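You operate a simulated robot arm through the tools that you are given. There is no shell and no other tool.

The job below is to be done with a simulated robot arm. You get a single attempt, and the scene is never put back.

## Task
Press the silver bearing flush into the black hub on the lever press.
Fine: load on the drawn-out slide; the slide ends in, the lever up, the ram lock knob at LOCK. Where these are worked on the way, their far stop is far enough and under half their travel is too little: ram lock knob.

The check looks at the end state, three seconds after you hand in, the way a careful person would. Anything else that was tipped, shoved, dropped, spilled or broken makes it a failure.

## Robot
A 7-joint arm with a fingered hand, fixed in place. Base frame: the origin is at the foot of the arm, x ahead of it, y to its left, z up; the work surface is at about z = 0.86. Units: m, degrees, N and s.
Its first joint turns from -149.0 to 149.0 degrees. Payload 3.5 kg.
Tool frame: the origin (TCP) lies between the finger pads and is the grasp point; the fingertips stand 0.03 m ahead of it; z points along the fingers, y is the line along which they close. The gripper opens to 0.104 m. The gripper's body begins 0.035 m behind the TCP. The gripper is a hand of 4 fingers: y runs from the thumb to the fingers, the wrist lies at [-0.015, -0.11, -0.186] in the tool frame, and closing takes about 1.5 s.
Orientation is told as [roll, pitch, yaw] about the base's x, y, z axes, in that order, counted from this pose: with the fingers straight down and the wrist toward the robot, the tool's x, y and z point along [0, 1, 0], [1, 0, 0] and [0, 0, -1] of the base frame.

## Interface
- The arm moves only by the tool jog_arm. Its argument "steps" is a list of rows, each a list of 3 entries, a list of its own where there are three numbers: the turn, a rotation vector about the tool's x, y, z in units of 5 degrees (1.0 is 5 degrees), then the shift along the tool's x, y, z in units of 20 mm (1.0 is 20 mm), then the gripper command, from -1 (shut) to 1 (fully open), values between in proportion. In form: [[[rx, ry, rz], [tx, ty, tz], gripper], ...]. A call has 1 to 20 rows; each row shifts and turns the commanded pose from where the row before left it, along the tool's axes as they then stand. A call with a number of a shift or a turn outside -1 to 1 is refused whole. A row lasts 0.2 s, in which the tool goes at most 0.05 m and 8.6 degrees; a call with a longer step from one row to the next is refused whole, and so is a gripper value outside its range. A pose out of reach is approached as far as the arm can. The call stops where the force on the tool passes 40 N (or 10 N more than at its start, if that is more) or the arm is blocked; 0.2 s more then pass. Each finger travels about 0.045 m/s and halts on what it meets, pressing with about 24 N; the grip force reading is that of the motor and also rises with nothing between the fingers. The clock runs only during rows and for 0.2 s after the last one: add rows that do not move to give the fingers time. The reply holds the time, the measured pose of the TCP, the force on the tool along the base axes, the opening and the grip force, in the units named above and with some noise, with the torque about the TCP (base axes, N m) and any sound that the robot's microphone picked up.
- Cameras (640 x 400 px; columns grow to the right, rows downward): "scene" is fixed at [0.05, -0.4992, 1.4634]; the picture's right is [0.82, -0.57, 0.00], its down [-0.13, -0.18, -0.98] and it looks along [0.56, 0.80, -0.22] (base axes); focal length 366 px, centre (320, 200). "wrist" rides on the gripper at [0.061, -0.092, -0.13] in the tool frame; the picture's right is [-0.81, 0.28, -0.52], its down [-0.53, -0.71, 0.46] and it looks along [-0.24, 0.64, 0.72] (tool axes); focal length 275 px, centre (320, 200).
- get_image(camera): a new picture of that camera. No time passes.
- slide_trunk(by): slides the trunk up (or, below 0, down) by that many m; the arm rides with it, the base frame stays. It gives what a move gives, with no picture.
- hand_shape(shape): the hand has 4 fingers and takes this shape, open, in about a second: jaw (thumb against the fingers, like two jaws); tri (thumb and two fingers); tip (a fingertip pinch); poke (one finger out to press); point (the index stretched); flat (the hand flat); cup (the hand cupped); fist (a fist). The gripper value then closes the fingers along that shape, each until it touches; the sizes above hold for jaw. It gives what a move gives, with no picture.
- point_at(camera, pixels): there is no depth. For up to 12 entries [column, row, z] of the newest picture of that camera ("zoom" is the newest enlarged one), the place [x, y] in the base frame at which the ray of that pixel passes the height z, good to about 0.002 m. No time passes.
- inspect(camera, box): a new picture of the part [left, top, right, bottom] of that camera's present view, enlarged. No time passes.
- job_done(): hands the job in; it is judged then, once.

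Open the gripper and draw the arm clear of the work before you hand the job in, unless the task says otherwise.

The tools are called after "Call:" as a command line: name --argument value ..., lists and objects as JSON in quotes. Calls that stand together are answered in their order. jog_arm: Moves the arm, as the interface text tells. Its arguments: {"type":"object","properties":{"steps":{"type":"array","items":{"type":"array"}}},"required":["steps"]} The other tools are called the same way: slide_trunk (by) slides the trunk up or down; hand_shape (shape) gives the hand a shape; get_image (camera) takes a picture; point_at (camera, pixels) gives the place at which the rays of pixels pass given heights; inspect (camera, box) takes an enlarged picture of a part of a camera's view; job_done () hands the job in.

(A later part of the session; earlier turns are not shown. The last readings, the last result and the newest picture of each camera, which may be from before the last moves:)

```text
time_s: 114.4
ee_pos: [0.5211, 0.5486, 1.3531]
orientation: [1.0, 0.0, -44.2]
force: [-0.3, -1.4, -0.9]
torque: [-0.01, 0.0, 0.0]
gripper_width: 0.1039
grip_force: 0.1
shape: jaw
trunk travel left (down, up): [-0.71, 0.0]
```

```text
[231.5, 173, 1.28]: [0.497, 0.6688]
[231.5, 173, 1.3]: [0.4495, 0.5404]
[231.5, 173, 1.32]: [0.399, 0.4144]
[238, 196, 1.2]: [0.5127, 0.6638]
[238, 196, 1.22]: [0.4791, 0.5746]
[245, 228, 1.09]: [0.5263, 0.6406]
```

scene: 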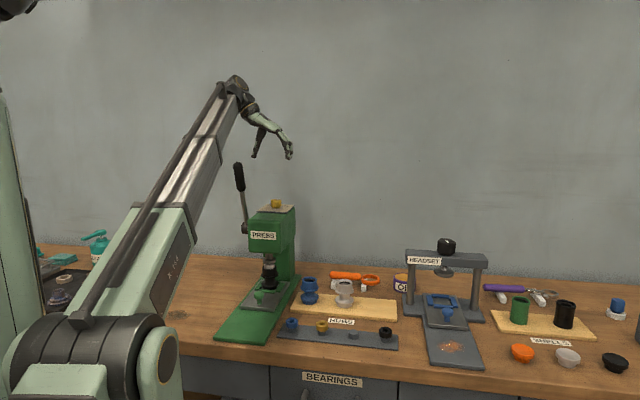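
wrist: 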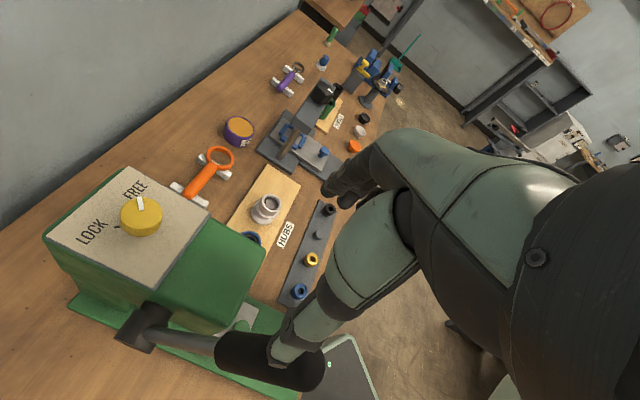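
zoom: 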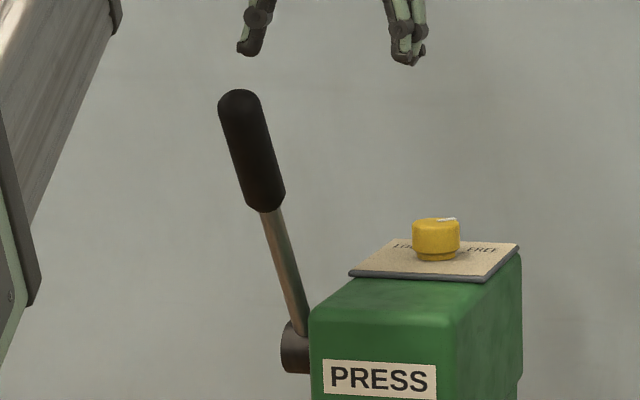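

Grip now runs from (0.480, 0.588, 1.217) to (0.456, 0.562, 1.297). I shift sideways so that thumb and fingers straddle it, staying above.

Call:
jog_arm --steps '[[[0, 0, 0], [-0.42, -0.93, 0], 1], [[0, 0, 0], [-0.42, -0.93, 0], 1], [[0, 0, 0], [-0.42, -0.93, 0], 1], [[0, 0, 0], [0, 0, 0], 1]]'

Call:
get_image --camera "wrist"

Call:
inspect --camera "scene" --box '[190, 110, 290, 240]'

```text
time_s: 115.4
ee_pos: [0.4878, 0.5687, 1.3296]
orientation: [1.7, 0.0, -43.7]
force: [-0.9, -0.2, 0.6]
torque: [-0.03, -0.02, 0.0]
gripper_width: 0.1037
grip_force: 0.2
shape: jaw
out of reach, approached as far as the arm can: row 1, 2, 3
trunk travel left (down, up): [-0.71, 0.0]
```

```text
taken
```

wrist: 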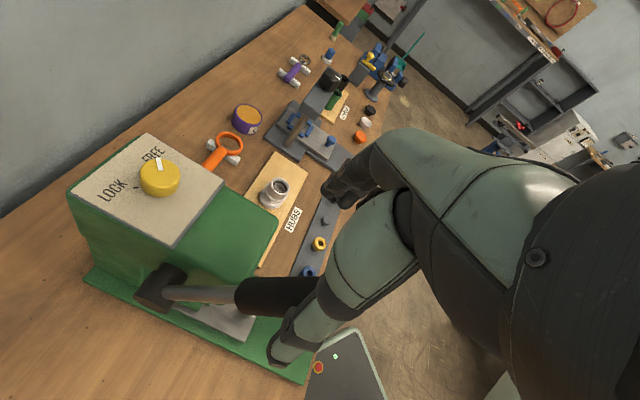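

```text
3.08 times, centred on (240, 175) of scene
```

zoom: 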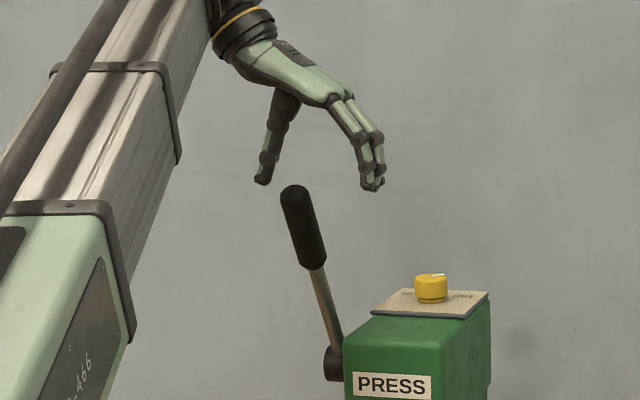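

The grip lies between thumb (zoom 262,180) and fingers (370,185). I go down over it in small steps.

Call:
jog_arm --steps '[[[0, 0, 0], [0, 0, 0.6], 1], [[0, 0, 0], [0, 0, 0.6], 1], [[0, 0, 0], [0, 0, 0.6], 1], [[0, 0, 0], [0, 0, 0.6], 1], [[0, 0, 0], [0, 0, 0.6], 1], [[0, 0, 0], [0, 0, 0.6], 1], [[0, 0, 0], [0, 0, 0], 1]]'

Call:
get_image --camera "wrist"

Call:
inspect --camera "scene" --box '[190, 110, 290, 240]'

```text
time_s: 117.0
ee_pos: [0.4887, 0.5705, 1.2577]
orientation: [1.0, 0.1, -44.2]
force: [0.8, -0.8, -0.5]
torque: [0.02, -0.02, -0.01]
gripper_width: 0.1036
grip_force: 0.1
shape: jaw
trunk travel left (down, up): [-0.71, 0.0]
```

```text
taken
```

wrist: 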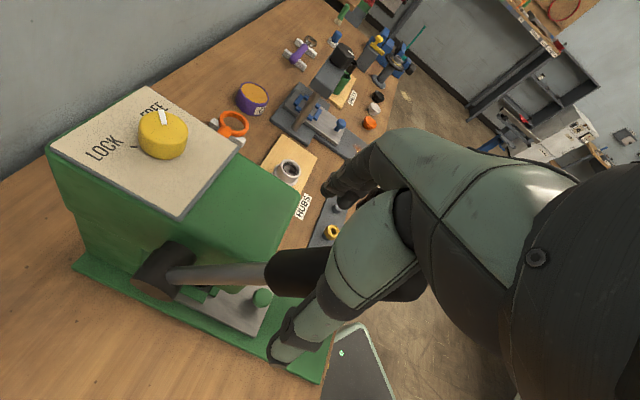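

```text
3.08 times, centred on (240, 175) of scene
```

zoom: 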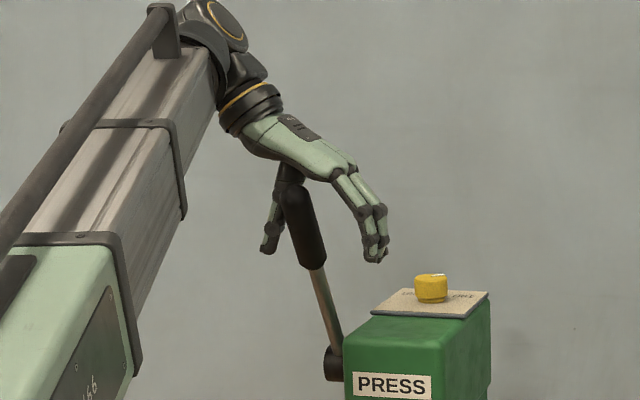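

TCP is at lateral 0.067 while the lever is at 0.085; I centre by 17 mm and close the hand on the grip.

Call:
jog_arm --steps '[[[0, 0, 0], [-0.1, -0.45, 0], 1], [[0, 0, 0], [-0.1, -0.42, 0], 1], [[0, 0, 0], [0, 0, 0], 0.4], [[0, 0, 0], [0, 0, 0], 0], [[0, 0, 0], [0, 0, 0], -0.4], [[0, 0, 0], [0, 0, 0], -1], [[0, 0, 0], [0, 0, 0], -1], [[0, 0, 0], [0, 0, 0], -1], [[0, 0, 0], [0, 0, 0], -1], [[0, 0, 0], [0, 0, 0], -1]]'

Call:
get_image --camera "wrist"

Call:
inspect --camera "scene" --box '[190, 110, 290, 240]'

```text
time_s: 119.2
ee_pos: [0.4706, 0.5786, 1.2583]
orientation: [0.9, 0.1, -44.1]
force: [-3.1, 0.9, -3.6]
torque: [0.01, 0.01, -0.02]
gripper_width: 0.0167
grip_force: 24.2
shape: jaw
trunk travel left (down, up): [-0.71, 0.0]
```

```text
taken
```

wrist: 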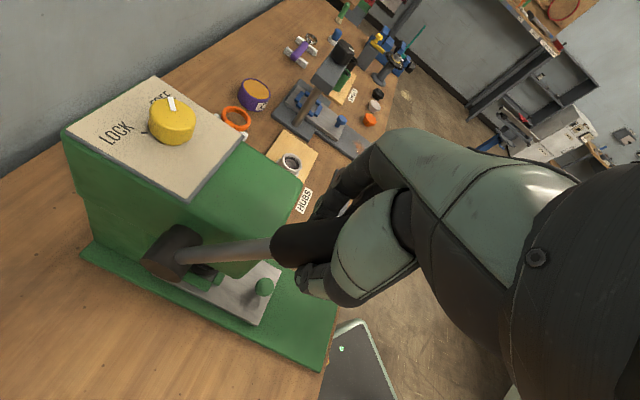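

```text
3.08 times, centred on (240, 175) of scene
```

zoom: 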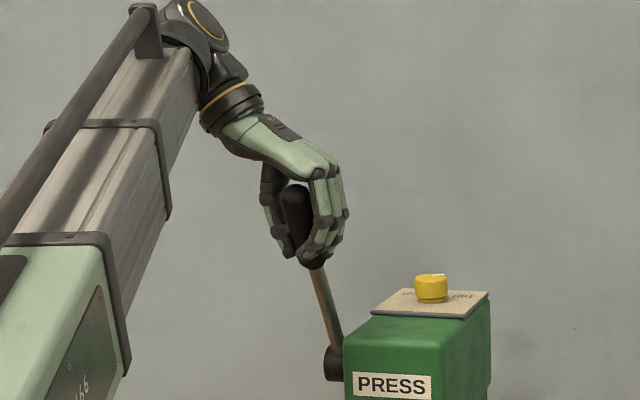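

Lever held (grip 24 N) at r 0.742, z 1.258. I now follow its arc about the pivot (r 0.83, z 1.09): first four 5° steps.

Call:
jog_arm --steps '[[[0, 0, 0], [-0.36, 0, 0.21], -1], [[0, 0, 0], [-0.36, 0, 0.21], -1], [[0, 0, 0], [-0.34, 0, 0.24], -1], [[0, 0, 0], [-0.34, 0, 0.24], -1], [[0, 0, 0], [-0.32, 0, 0.26], -1], [[0, 0, 0], [-0.32, 0, 0.27], -1], [[0, 0, 0], [0, 0, 0], -1]]'

Call:
get_image --camera "wrist"

Call:
inspect --camera "scene" --box '[190, 130, 310, 310]'

```text
time_s: 120.8
ee_pos: [0.4455, 0.5512, 1.2282]
orientation: [0.8, 0.0, -44.1]
force: [-0.5, 9.5, -4.8]
torque: [0.27, -0.09, 0.07]
gripper_width: 0.0164
grip_force: 24.0
shape: jaw
trunk travel left (down, up): [-0.71, 0.0]
```

```text
taken
```

wrist: 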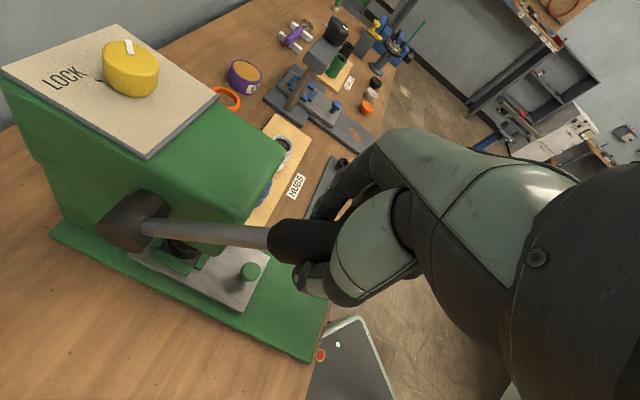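

```text
2.22 times, centred on (250, 220) of scene
```

zoom: 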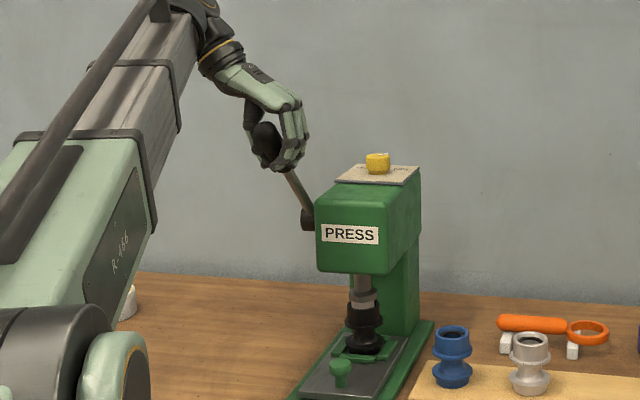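

The lever follows and the ram moves down. A closer look at the ram and bearing.

Call:
inspect --camera "scene" --box '[250, 240, 290, 290]'

```text
8.00 times, centred on (270, 265) of scene
```

zoom: 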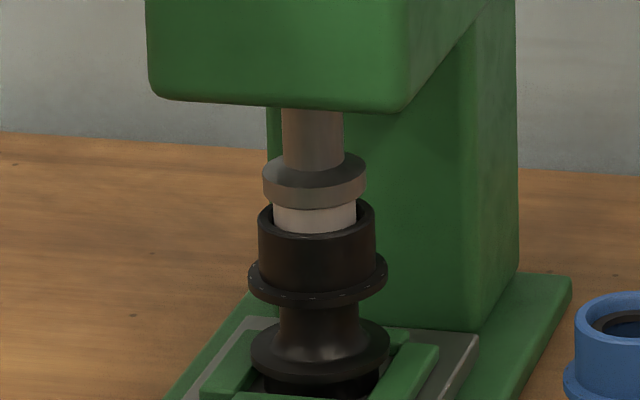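

The ram disc stands just on the bearing, all coaxial. Continue along the arc, 15° more.

Call:
jog_arm --steps '[[[0, 0, 0], [-0.29, 0, 0.28], -1], [[0, 0, 0], [-0.29, 0, 0.29], -1], [[0, 0, 0], [-0.265, 0, 0.31], -1], [[0, 0, 0], [-0.265, 0, 0.31], -1], [[0, 0, 0], [-0.235, 0, 0.33], -1], [[0, 0, 0], [-0.235, 0, 0.335], -1], [[0, 0, 0], [0, 0, 0], -1]]'

Call:
inspect --camera "scene" --box '[190, 150, 310, 310]'

Call:
inspect --camera "scene" --box '[250, 240, 290, 290]'

Call:
get_image --camera "wrist"

```text
time_s: 122.4
ee_pos: [0.4244, 0.5258, 1.1922]
orientation: [1.0, 0.0, -44.0]
force: [1.1, -1.1, 2.6]
torque: [-0.02, 0.12, 0.06]
gripper_width: 0.0132
grip_force: 23.5
shape: jaw
trunk travel left (down, up): [-0.71, 0.0]
```

```text
2.50 times, centred on (250, 230) of scene
```

zoom: 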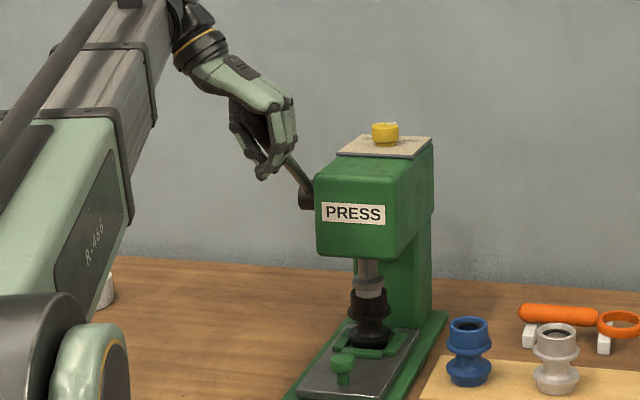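

```text
8.00 times, centred on (270, 265) of scene
```

zoom: 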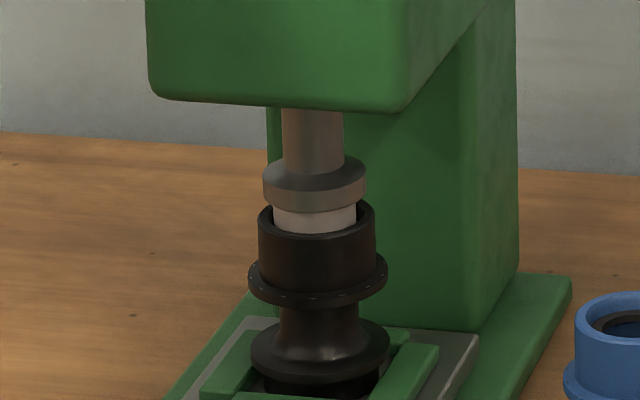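

```text
taken
```

wrist: 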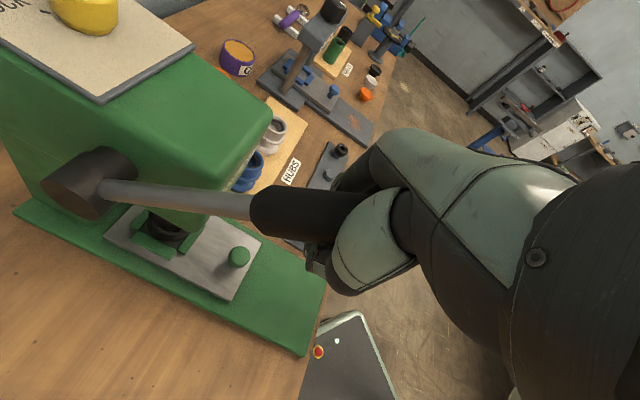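

The bearing now resists: the lever stayed near 47° while the grip slid up in the hand toward the palm. I keep pushing along the arc so the palm bears on it, watching force.

Call:
jog_arm --steps '[[[0, 0, 0], [-0.3, 0, 0.3], -1], [[0, 0, 0], [-0.27, 0, 0.3], -1], [[0, 0, 0], [-0.25, 0, 0.3], -1], [[0, 0, 0], [0, 0, 0], -1]]'

Call:
inspect --camera "scene" --box '[190, 150, 310, 310]'

Call:
get_image --camera "wrist"

```text
time_s: 123.4
ee_pos: [0.4118, 0.5148, 1.1732]
orientation: [1.0, 0.1, -44.1]
force: [4.0, -1.6, 2.2]
torque: [0.0, 0.2, 0.09]
gripper_width: 0.0129
grip_force: 24.1
shape: jaw
trunk travel left (down, up): [-0.71, 0.0]
```

```text
2.50 times, centred on (250, 230) of scene
```

zoom: 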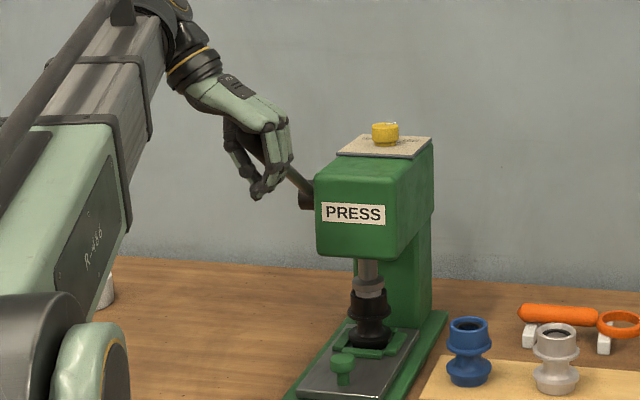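

```text
taken
```

wrist: 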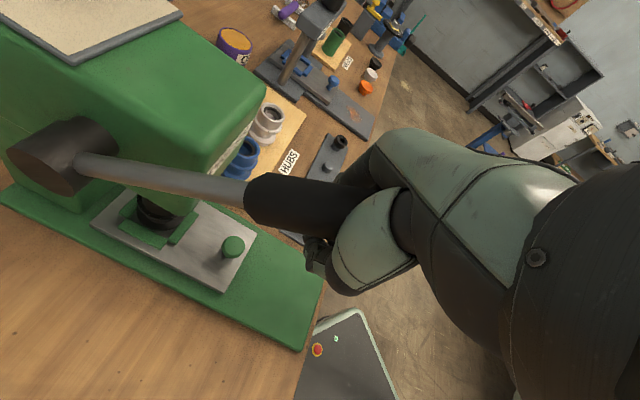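

The lever comes down further with low force; I check the ram.

Call:
inspect --camera "scene" --box '[250, 240, 290, 290]'

Call:
inspect --camera "scene" --box '[210, 180, 270, 240]'

```text
8.00 times, centred on (270, 265) of scene
```

zoom: 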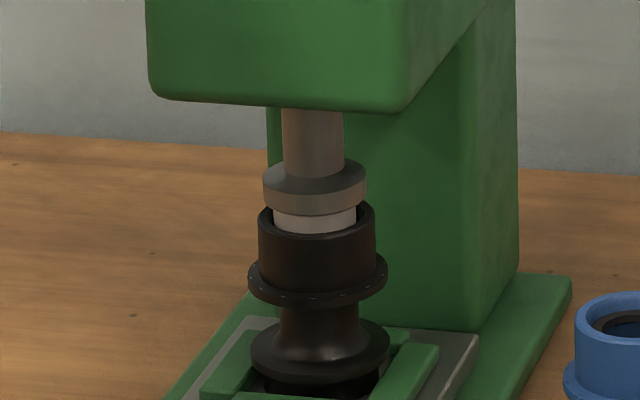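

```text
6.67 times, centred on (240, 210) of scene
```

zoom: 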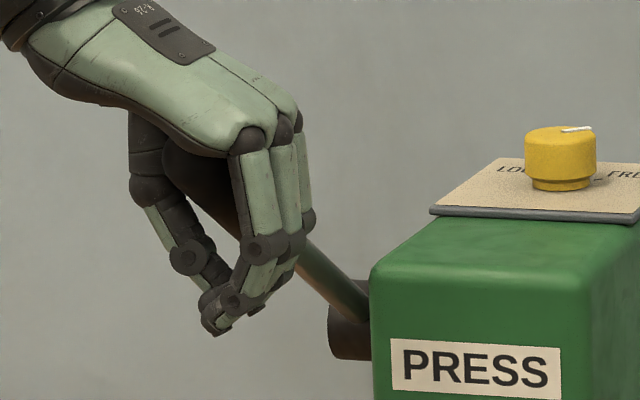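

The ram has begun to press onto the bearing. Continue the arc.

Call:
jog_arm --steps '[[[0, 0, 0], [-0.25, 0, 0.32], -1], [[0, 0, 0], [-0.24, 0, 0.33], -1], [[0, 0, 0], [-0.22, 0, 0.34], -1], [[0, 0, 0], [-0.2, 0, 0.35], -1], [[0, 0, 0], [0, 0, 0], -1]]'

Call:
inspect --camera "scene" --box '[210, 180, 300, 300]'

Call:
get_image --camera "wrist"

```text
time_s: 124.6
ee_pos: [0.3997, 0.5028, 1.1461]
orientation: [1.0, 0.1, -44.1]
force: [4.0, -1.8, 3.3]
torque: [0.05, 0.2, 0.09]
gripper_width: 0.0131
grip_force: 23.9
shape: jaw
trunk travel left (down, up): [-0.71, 0.0]
```

```text
3.33 times, centred on (255, 240) of scene
```

zoom: 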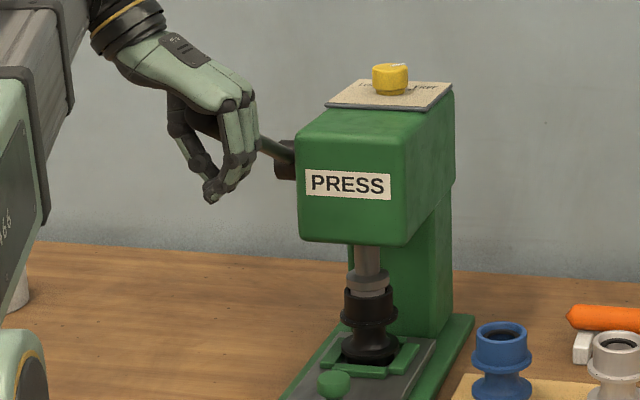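

```text
taken
```

wrist: 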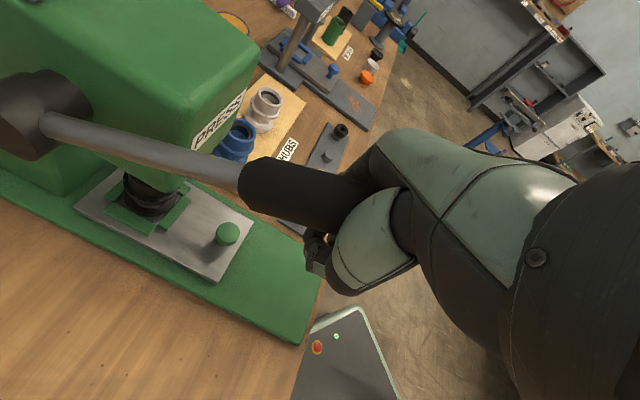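

Lever now around 60°, low force. I check the ram and go on.

Call:
jog_arm --steps '[[[0, 0, 0], [-0.18, 0, 0.36], -1], [[0, 0, 0], [-0.16, 0, 0.37], -1], [[0, 0, 0], [-0.14, 0, 0.37], -1], [[0, 0, 0], [-0.12, 0, 0.38], -1], [[0, 0, 0], [0, 0, 0], -1]]'

Call:
inspect --camera "scene" --box '[210, 180, 300, 300]'

Call:
inspect --camera "scene" --box '[250, 240, 290, 290]'

```text
time_s: 125.8
ee_pos: [0.3917, 0.4935, 1.1167]
orientation: [0.9, 0.1, -44.1]
force: [-0.9, -3.8, 5.2]
torque: [0.18, 0.0, 0.01]
gripper_width: 0.0129
grip_force: 23.9
shape: jaw
trunk travel left (down, up): [-0.71, 0.0]
```

```text
3.33 times, centred on (255, 240) of scene
```

zoom: 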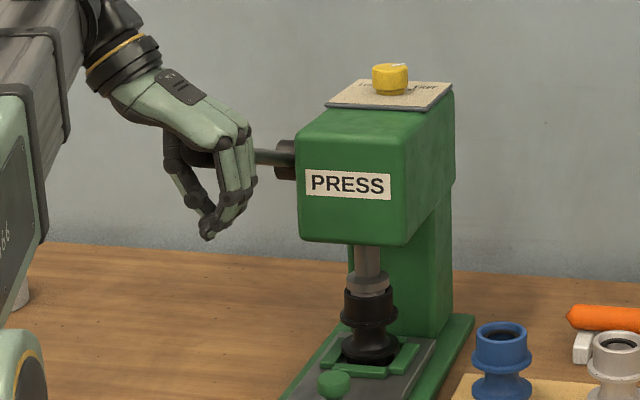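

```text
8.00 times, centred on (270, 265) of scene
```

zoom: 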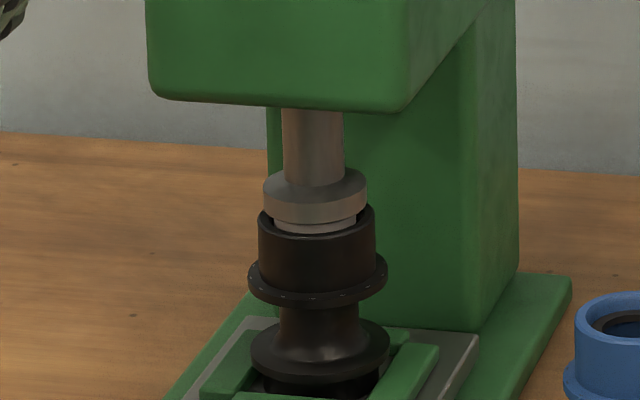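

Bearing goes in (about half of its protrusion left). Continue downward.

Call:
jog_arm --steps '[[[0, 0, 0], [-0.08, 0, 0.38], -1], [[0, 0, 0], [-0.05, 0, 0.38], -1], [[0, 0, 0], [-0.02, 0, 0.38], -1], [[0, 0, 0], [0, 0, 0.38], -1], [[0, 0, 0], [0, 0, 0], -1]]'

Call:
inspect --camera "scene" --box '[210, 180, 300, 300]'

Call:
inspect --camera "scene" --box '[250, 240, 290, 290]'

Call:
get_image --camera "wrist"

```text
time_s: 127.0
ee_pos: [0.3885, 0.4911, 1.0863]
orientation: [0.9, 0.1, -44.0]
force: [-4.5, -9.4, 5.5]
torque: [0.51, -0.21, 0.05]
gripper_width: 0.0129
grip_force: 23.6
shape: jaw
trunk travel left (down, up): [-0.71, 0.0]
```

```text
3.33 times, centred on (255, 240) of scene
```

zoom: 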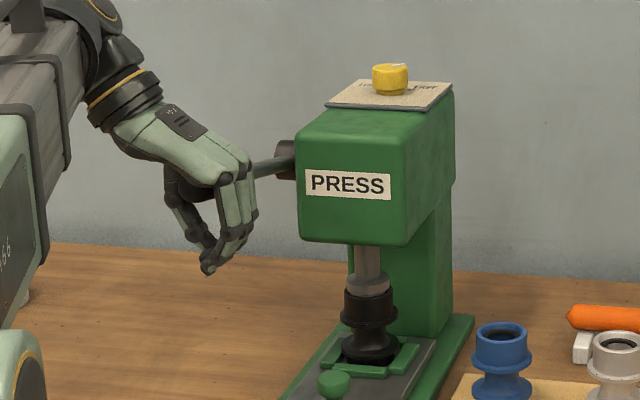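

```text
8.00 times, centred on (270, 265) of scene
```

zoom: 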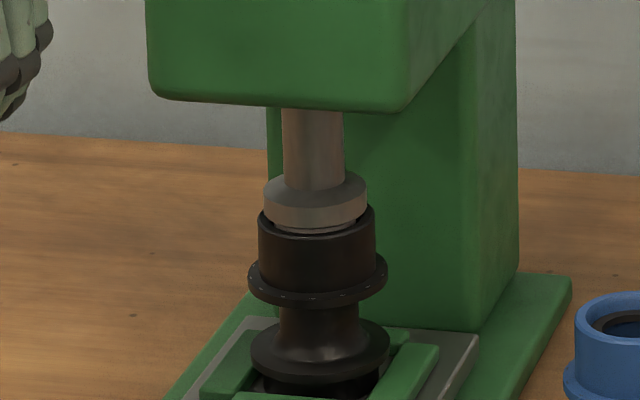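

```text
taken
```

wrist: 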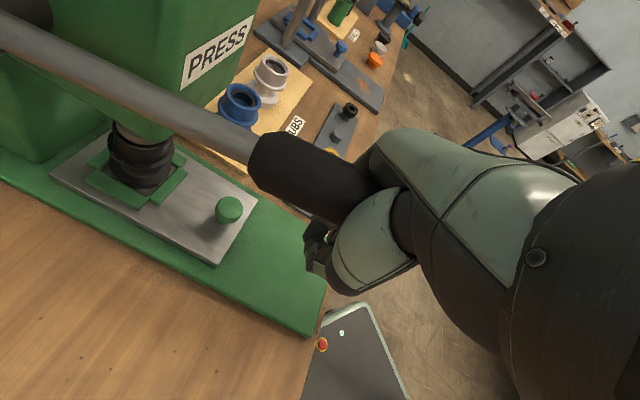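

Almost in: the disc nears the rim. The arc now goes slightly outward; continue.

Call:
jog_arm --steps '[[[0, 0, 0], [0.08, 0, 0.38], -1], [[0, 0, 0], [0.1, 0, 0.37], -1], [[0, 0, 0], [0.12, 0, 0.37], -1], [[0, 0, 0], [0, 0, 0], -1]]'

Call:
inspect --camera "scene" --box '[210, 180, 300, 300]'

Call:
inspect --camera "scene" --box '[250, 240, 290, 290]'

```text
time_s: 128.0
ee_pos: [0.3927, 0.4974, 1.0652]
orientation: [1.0, 0.1, -44.1]
force: [-6.3, -8.6, 5.3]
torque: [0.4, -0.27, 0.17]
gripper_width: 0.0133
grip_force: 24.4
shape: jaw
trunk travel left (down, up): [-0.71, 0.0]
```

```text
3.33 times, centred on (255, 240) of scene
```

zoom: 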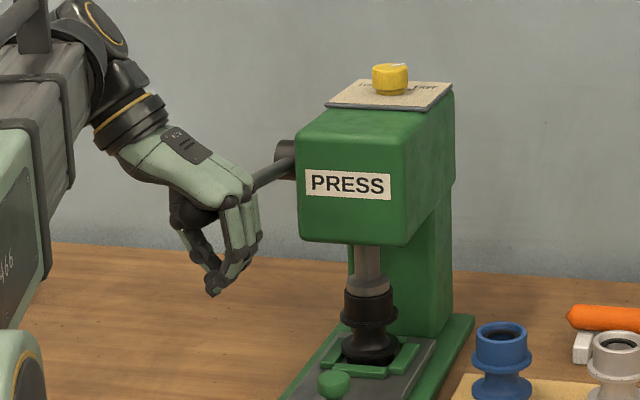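

```text
8.00 times, centred on (270, 265) of scene
```

zoom: 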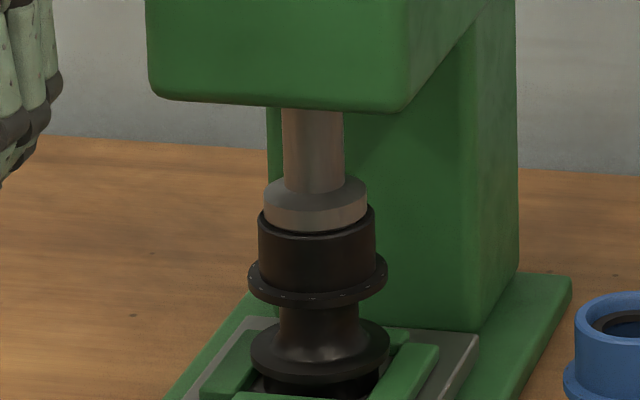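

Disc bottom is practically at the rim. I go on until a firm stop is felt.

Call:
jog_arm --steps '[[[0, 0, 0], [0.14, 0, 0.36], -1], [[0, 0, 0], [0.16, 0, 0.35], -1], [[0, 0, 0], [0, 0, 0], -1]]'

Call:
inspect --camera "scene" --box '[210, 180, 300, 300]'

Call:
inspect --camera "scene" --box '[250, 240, 290, 290]'

Call:
get_image --camera "wrist"

```text
time_s: 128.8
ee_pos: [0.3977, 0.5024, 1.0507]
orientation: [1.2, 0.2, -44.1]
force: [-6.8, -8.0, 8.3]
torque: [0.42, -0.27, 0.19]
gripper_width: 0.0131
grip_force: 23.4
shape: jaw
trunk travel left (down, up): [-0.71, 0.0]
```

```text
3.33 times, centred on (255, 240) of scene
```

zoom: 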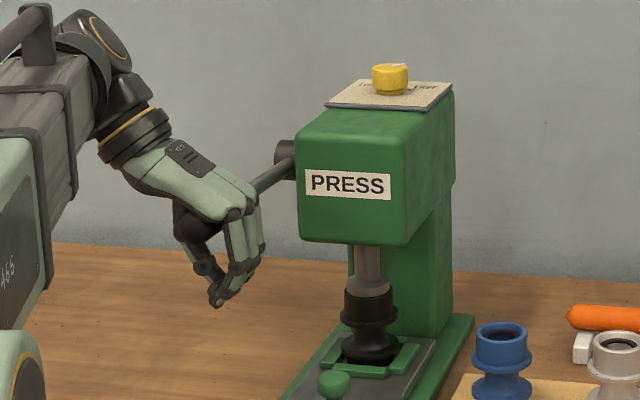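

```text
8.00 times, centred on (270, 265) of scene
```

zoom: 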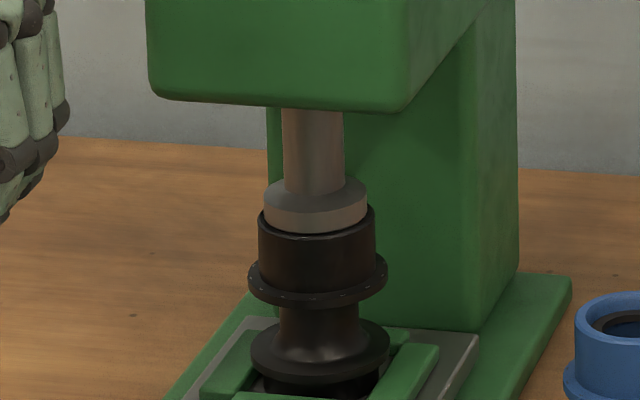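

```text
taken
```

wrist: 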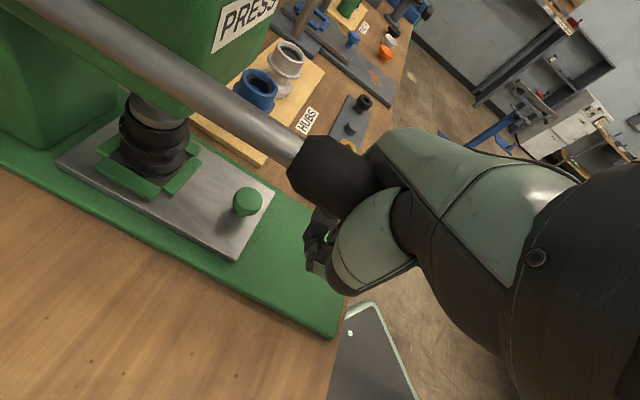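

Continue slightly to reach the firm stop.

Call:
jog_arm --steps '[[[0, 0, 0], [0.2, 0, 0.33], -1], [[0, 0, 0], [0.2, 0, 0.33], -1], [[0, 0, 0], [0, 0, 0], -1]]'

Call:
inspect --camera "scene" --box '[210, 180, 300, 300]'

Call:
inspect --camera "scene" --box '[250, 240, 290, 290]'

```text
time_s: 129.4
ee_pos: [0.3998, 0.5037, 1.0421]
orientation: [1.1, -0.2, -44.3]
force: [-14.8, -12.8, 25.1]
torque: [0.71, -0.67, 0.15]
gripper_width: 0.0129
grip_force: 23.9
shape: jaw
trunk travel left (down, up): [-0.71, 0.0]
stopped in row 3: the force on the tool passed its limit at 42 N (the readings are from after the stop); the commanded pose is now the measured one
```

```text
3.33 times, centred on (255, 240) of scene
```

zoom: 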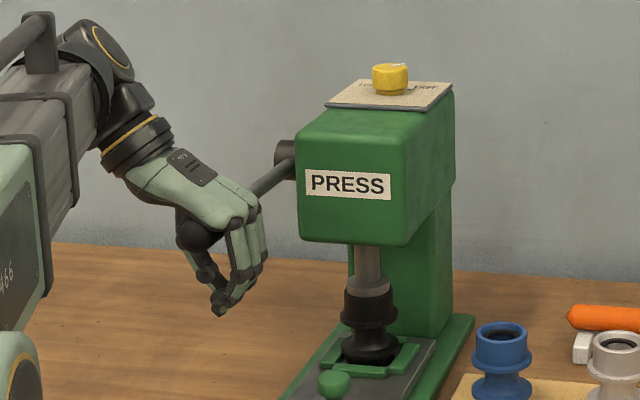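

```text
8.00 times, centred on (270, 265) of scene
```

zoom: 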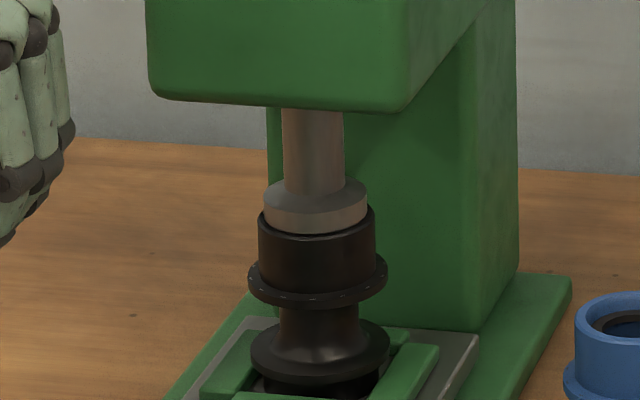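

Firm stop at 42 N — the bearing is fully pressed. The closed fingers ring the grip, so I now bring the lever back up along the same arc.

Call:
jog_arm --steps '[[[0, 0, 0], [-0.1, 0, -0.3], -1], [[0, 0, 0], [-0.16, 0, -0.35], -1], [[0, 0, 0], [-0.14, 0, -0.36], -1], [[0, 0, 0], [-0.12, 0, -0.37], -1], [[0, 0, 0], [-0.1, 0, -0.37], -1], [[0, 0, 0], [-0.08, 0, -0.38], -1], [[0, 0, 0], [0, 0, -0.38], -1], [[0, 0, 0], [0.02, 0, -0.38], -1], [[0, 0, 0], [0, 0, 0], -1]]'

Call:
inspect --camera "scene" --box '[210, 180, 300, 300]'

Call:
get_image --camera "wrist"

```text
time_s: 131.4
ee_pos: [0.3919, 0.4973, 1.0953]
orientation: [1.0, 0.0, -44.2]
force: [0.0, 3.2, -3.5]
torque: [-0.08, -0.04, -0.02]
gripper_width: 0.0131
grip_force: 24.1
shape: jaw
trunk travel left (down, up): [-0.71, 0.0]
```

```text
3.33 times, centred on (255, 240) of scene
```

zoom: 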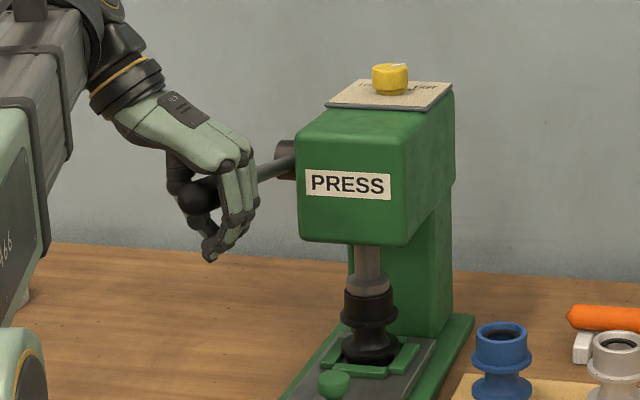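

```text
taken
```

wrist: 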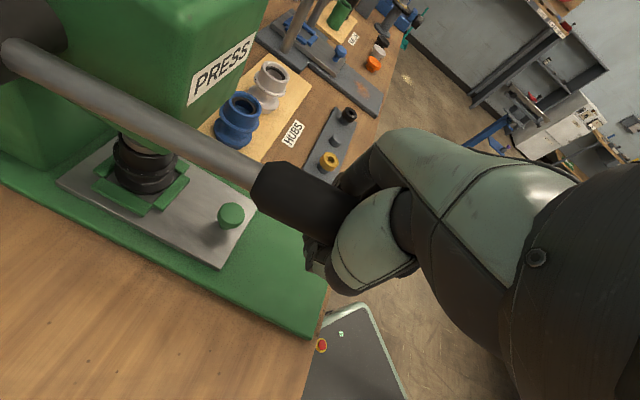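

The lever comes up with the fingers. Continue along the arc.

Call:
jog_arm --steps '[[[0, 0, 0], [0, 0, -0.38], -1], [[0, 0, 0], [0.02, 0, -0.38], -1], [[0, 0, 0], [0.05, 0, -0.38], -1], [[0, 0, 0], [0.08, 0, -0.38], -1], [[0, 0, 0], [0.1, 0, -0.38], -1], [[0, 0, 0], [0.12, 0, -0.37], -1], [[0, 0, 0], [0.14, 0, -0.37], -1], [[0, 0, 0], [0.16, 0, -0.36], -1], [[0, 0, 0], [0, 0, 0], -1]]'

Call:
inspect --camera "scene" --box '[200, 150, 300, 300]'

Call:
get_image --camera "wrist"

```text
time_s: 133.4
ee_pos: [0.4014, 0.5058, 1.1564]
orientation: [0.8, -0.1, -44.2]
force: [-2.1, 4.5, -4.5]
torque: [-0.16, -0.04, -0.02]
gripper_width: 0.0129
grip_force: 24.5
shape: jaw
trunk travel left (down, up): [-0.71, 0.0]
```

```text
2.67 times, centred on (250, 225) of scene
```

zoom: 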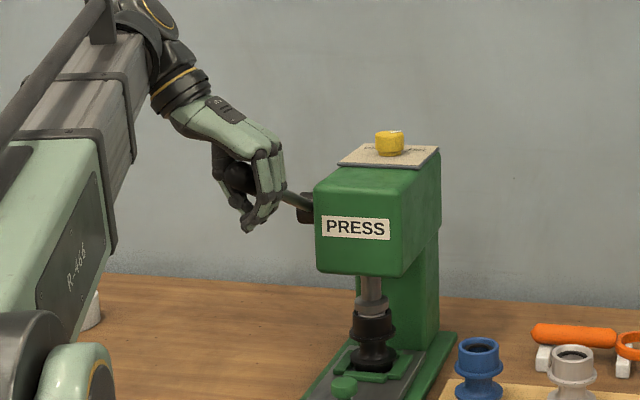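

```text
taken
```

wrist: 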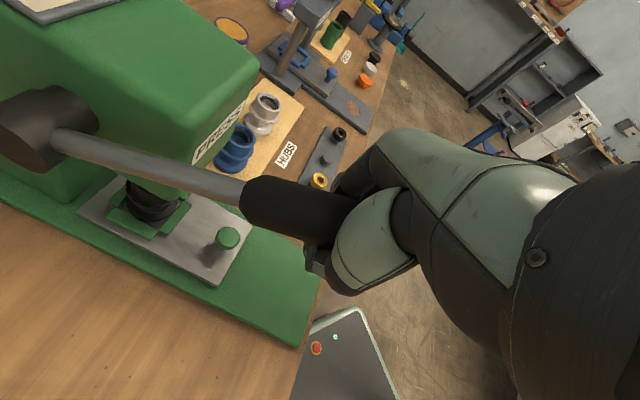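

Going well; continue upward and outward.

Call:
jog_arm --steps '[[[0, 0, 0], [0.2, 0, -0.35], -1], [[0, 0, 0], [0.21, 0, -0.35], -1], [[0, 0, 0], [0.22, 0, -0.34], -1], [[0, 0, 0], [0.24, 0, -0.33], -1], [[0, 0, 0], [0.26, 0, -0.32], -1], [[0, 0, 0], [0.27, 0, -0.3], -1], [[0, 0, 0], [0.29, 0, -0.29], -1], [[0, 0, 0], [0.3, 0, -0.28], -1], [[0, 0, 0], [0, 0, 0], -1]]'

Call:
inspect --camera "scene" --box '[200, 130, 300, 300]'

Call:
get_image --camera "wrist"

```text
time_s: 135.4
ee_pos: [0.4282, 0.5315, 1.209]
orientation: [1.1, 0.0, -44.2]
force: [-5.8, -1.1, 0.3]
torque: [0.01, -0.06, 0.07]
gripper_width: 0.0132
grip_force: 23.6
shape: jaw
trunk travel left (down, up): [-0.71, 0.0]
```

```text
2.35 times, centred on (250, 215) of scene
```

zoom: 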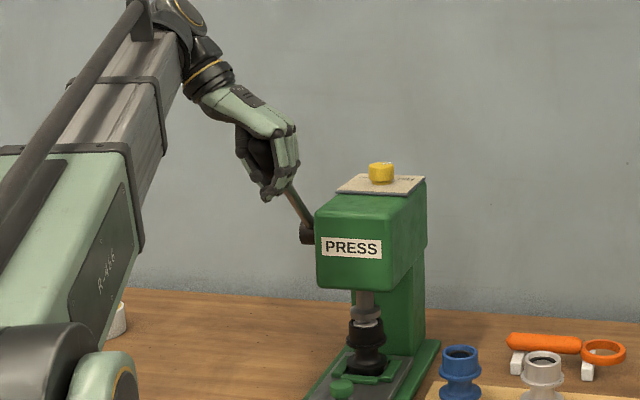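

```text
taken
```

wrist: 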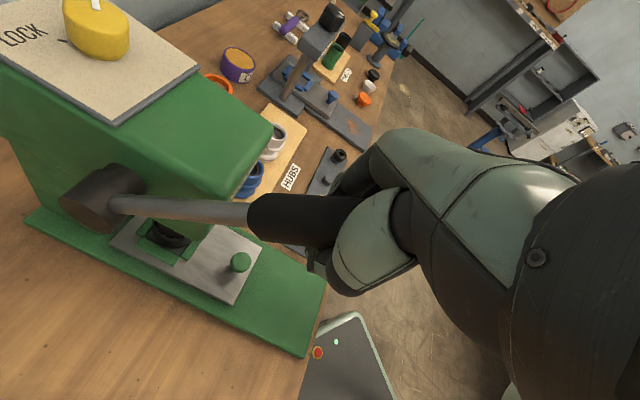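

I check the ram and bearing now that the ram rises.

Call:
inspect --camera "scene" --box '[250, 240, 290, 290]'

```text
8.00 times, centred on (270, 265) of scene
```

zoom: 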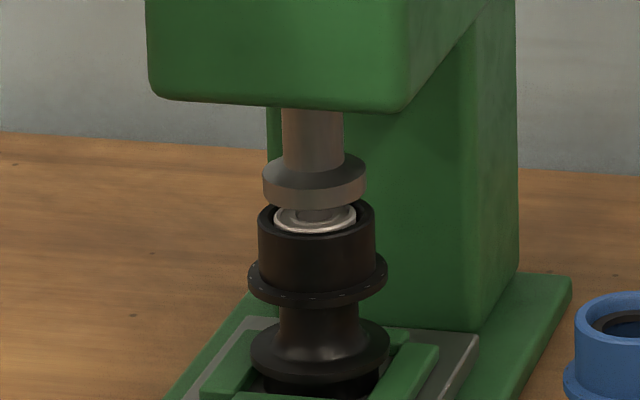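

The bearing now sits flush in the hub. Continue raising the lever.

Call:
jog_arm --steps '[[[0, 0, 0], [0.31, 0, -0.27], -1], [[0, 0, 0], [0.32, 0, -0.25], -1], [[0, 0, 0], [0.33, 0, -0.24], -1], [[0, 0, 0], [0.34, 0, -0.22], -1], [[0, 0, 0], [0.35, 0, -0.21], -1], [[0, 0, 0], [0.36, 0, -0.19], -1], [[0, 0, 0], [0.37, 0, -0.17], -1], [[0, 0, 0], [0, 0, 0], -1]]'

Call:
inspect --camera "scene" --box '[200, 110, 300, 260]'

Call:
get_image --camera "wrist"

```text
time_s: 137.2
ee_pos: [0.46, 0.5644, 1.2416]
orientation: [0.9, 0.0, -44.3]
force: [-10.0, -8.3, 8.8]
torque: [-0.33, 0.52, 0.4]
gripper_width: 0.0136
grip_force: 24.6
shape: jaw
trunk travel left (down, up): [-0.71, 0.0]
```

```text
2.67 times, centred on (250, 185) of scene
```

zoom: 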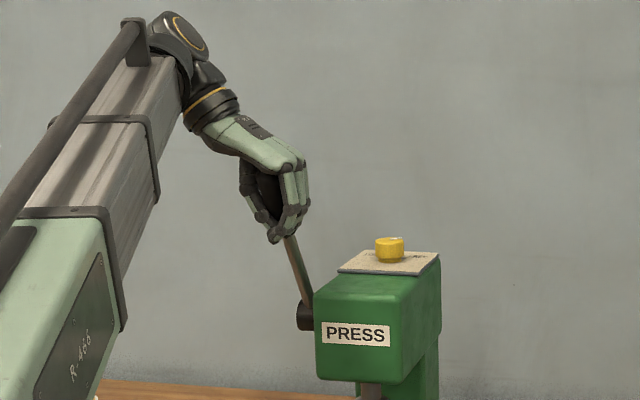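

```text
taken
```

wrist: 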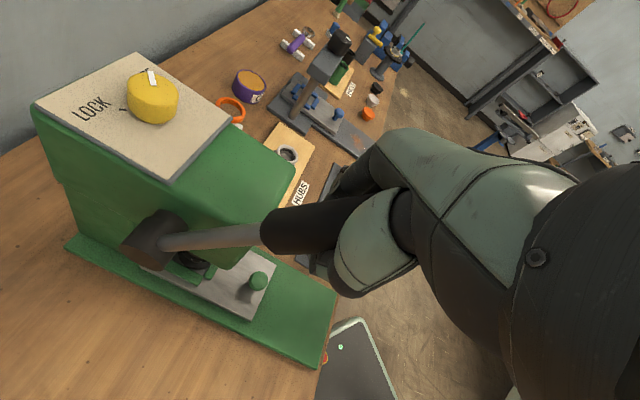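

The grip's end touches the palm (force +9 N). I shift the hand up along the grip while pushing the lever on towards its up position.

Call:
jog_arm --steps '[[[0, 0, 0], [0, 0, -0.5], -1], [[0, 0, 0], [0.15, 0, -0.4], -1], [[0, 0, 0], [0.3, 0, -0.25], -1], [[0, 0, 0], [0.35, 0, -0.2], -1], [[0, 0, 0], [0.35, 0, -0.18], -1], [[0, 0, 0], [0, 0, 0], -1]]'

Call:
inspect --camera "scene" --box '[200, 110, 300, 260]'

Call:
get_image --camera "wrist"

```text
time_s: 138.6
ee_pos: [0.4766, 0.5822, 1.2707]
orientation: [0.9, 0.0, -44.2]
force: [-2.1, 0.2, -2.7]
torque: [-0.02, -0.01, 0.01]
gripper_width: 0.0135
grip_force: 24.0
shape: jaw
trunk travel left (down, up): [-0.71, 0.0]
```

```text
2.67 times, centred on (250, 185) of scene
```

zoom: 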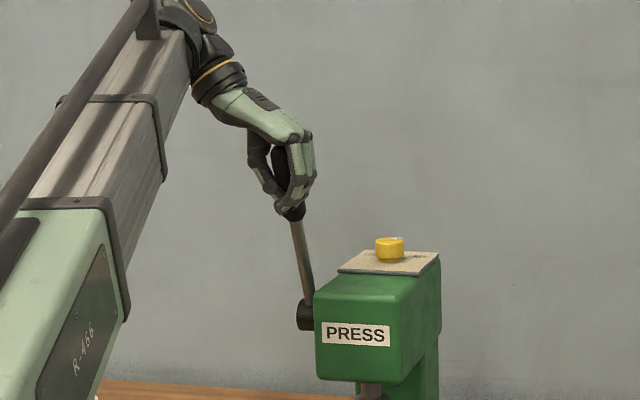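

```text
taken
```

wrist: 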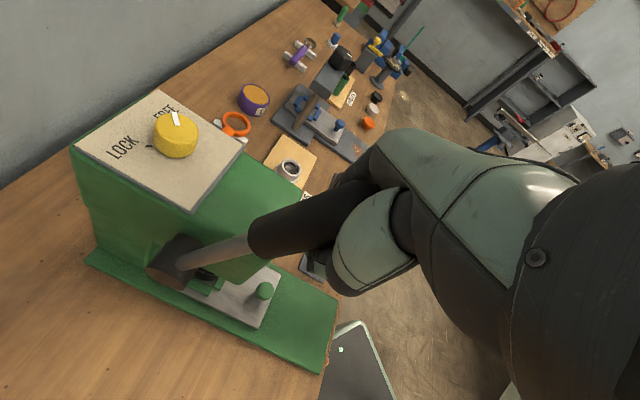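

Lever at about 20°. Push on outward until its up stop.

Call:
jog_arm --steps '[[[0, 0, 0], [0.38, 0, -0.15], -1], [[0, 0, 0], [0.38, 0, -0.12], -1], [[0, 0, 0], [0.38, 0, -0.1], -1], [[0, 0, 0], [0.38, 0, -0.08], -1], [[0, 0, 0], [0, 0, 0], -1]]'

Call:
inspect --camera "scene" --box '[200, 110, 300, 260]'

Call:
get_image --camera "wrist"

```text
time_s: 139.4
ee_pos: [0.487, 0.5927, 1.2755]
orientation: [0.1, 0.1, -44.4]
force: [-15.7, -16.2, -6.8]
torque: [-0.24, 0.2, -0.04]
gripper_width: 0.0128
grip_force: 24.1
shape: jaw
trunk travel left (down, up): [-0.71, 0.0]
stopped in row 4: the force on the tool passed its limit at 45 N (the readings are from after the stop); the commanded pose is now the measured one
```

```text
2.67 times, centred on (250, 185) of scene
```

zoom: 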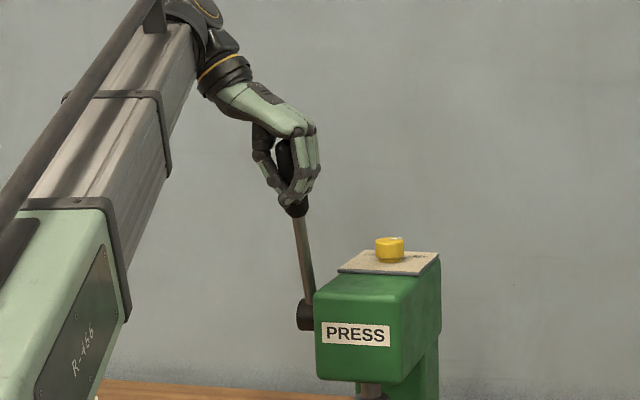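

```text
taken
```

wrist: 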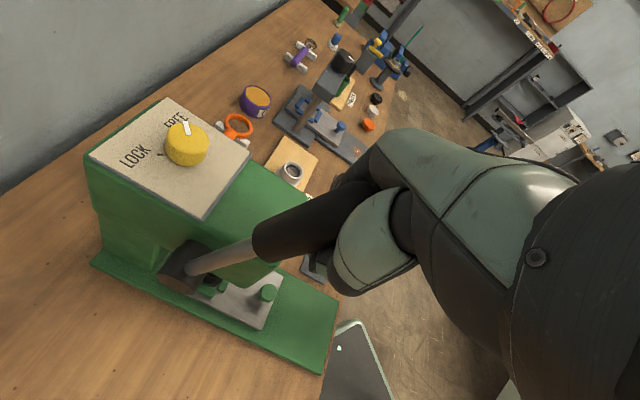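

The lever is at its up stop (45 N, same slant as at the start). I open the hand and look whether the lever stays.

Call:
jog_arm --steps '[[[0, 0, 0], [0, 0, 0], -0.4], [[0, 0, 0], [0, 0, 0], 0], [[0, 0, 0], [0, 0, 0], 0.4], [[0, 0, 0], [0, 0, 0], 0.8], [[0, 0, 0], [0, 0, 0], 1], [[0, 0, 0], [0, 0, 0], 1], [[0, 0, 0], [0, 0, 0], 1], [[0, 0, 0], [0, 0, 0], 1]]'

Call:
inspect --camera "scene" --box '[200, 110, 300, 260]'

Call:
get_image --camera "wrist"

```text
time_s: 141.2
ee_pos: [0.4896, 0.595, 1.2759]
orientation: [0.4, 0.1, -44.4]
force: [-1.0, 0.0, 0.2]
torque: [-0.04, 0.0, 0.02]
gripper_width: 0.1035
grip_force: 0.0
shape: jaw
trunk travel left (down, up): [-0.71, 0.0]
```

```text
2.67 times, centred on (250, 185) of scene
```

zoom: 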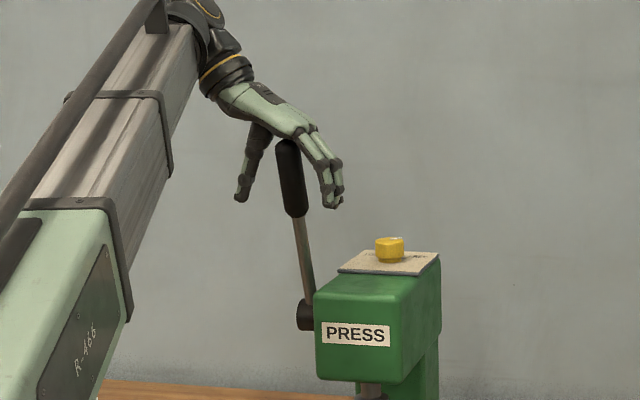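

```text
taken
```

wrist: 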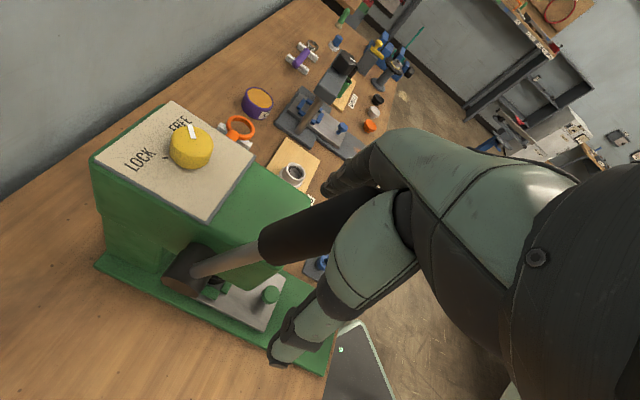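

Lever stays at its up stop. I withdraw the hand straight back toward the robot, the lever staying between the open fingers.

Call:
jog_arm --steps '[[[0, 0, 0], [-0.3, 0, 0], 1], [[0, 0, 0], [-0.6, 0, 0], 1], [[0, 0, 0], [-0.9, 0, 0], 1], [[0, 0, 0], [-0.9, 0, 0], 1], [[0, 0, 0], [-0.9, 0, 0], 1], [[0, 0, 0], [-0.9, 0, 0], 1], [[0, 0, 0], [0, 0, 0], 1]]'

Call:
inspect --camera "scene" --box '[200, 110, 300, 260]'

Call:
get_image --camera "wrist"

```text
time_s: 142.8
ee_pos: [0.4334, 0.5323, 1.2674]
orientation: [0.9, 0.1, -44.0]
force: [-0.8, -0.5, 0.8]
torque: [0.01, -0.02, -0.02]
gripper_width: 0.1037
grip_force: 0.1
shape: jaw
out of reach, approached as far as the arm can: row 6
trunk travel left (down, up): [-0.71, 0.0]
```

```text
2.67 times, centred on (250, 185) of scene
```

zoom: 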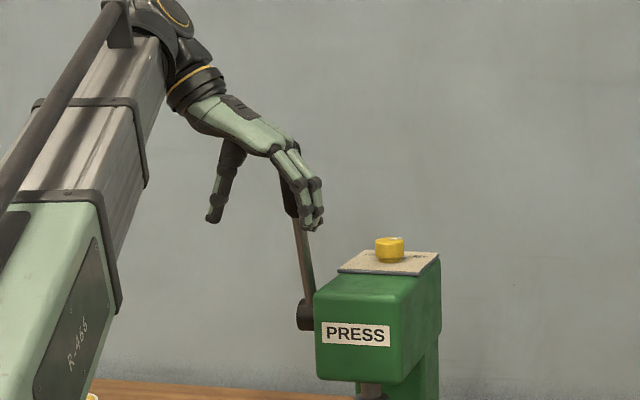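

```text
taken
```

wrist: 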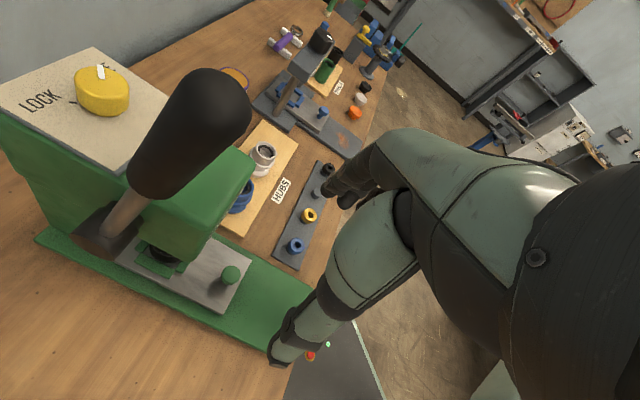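

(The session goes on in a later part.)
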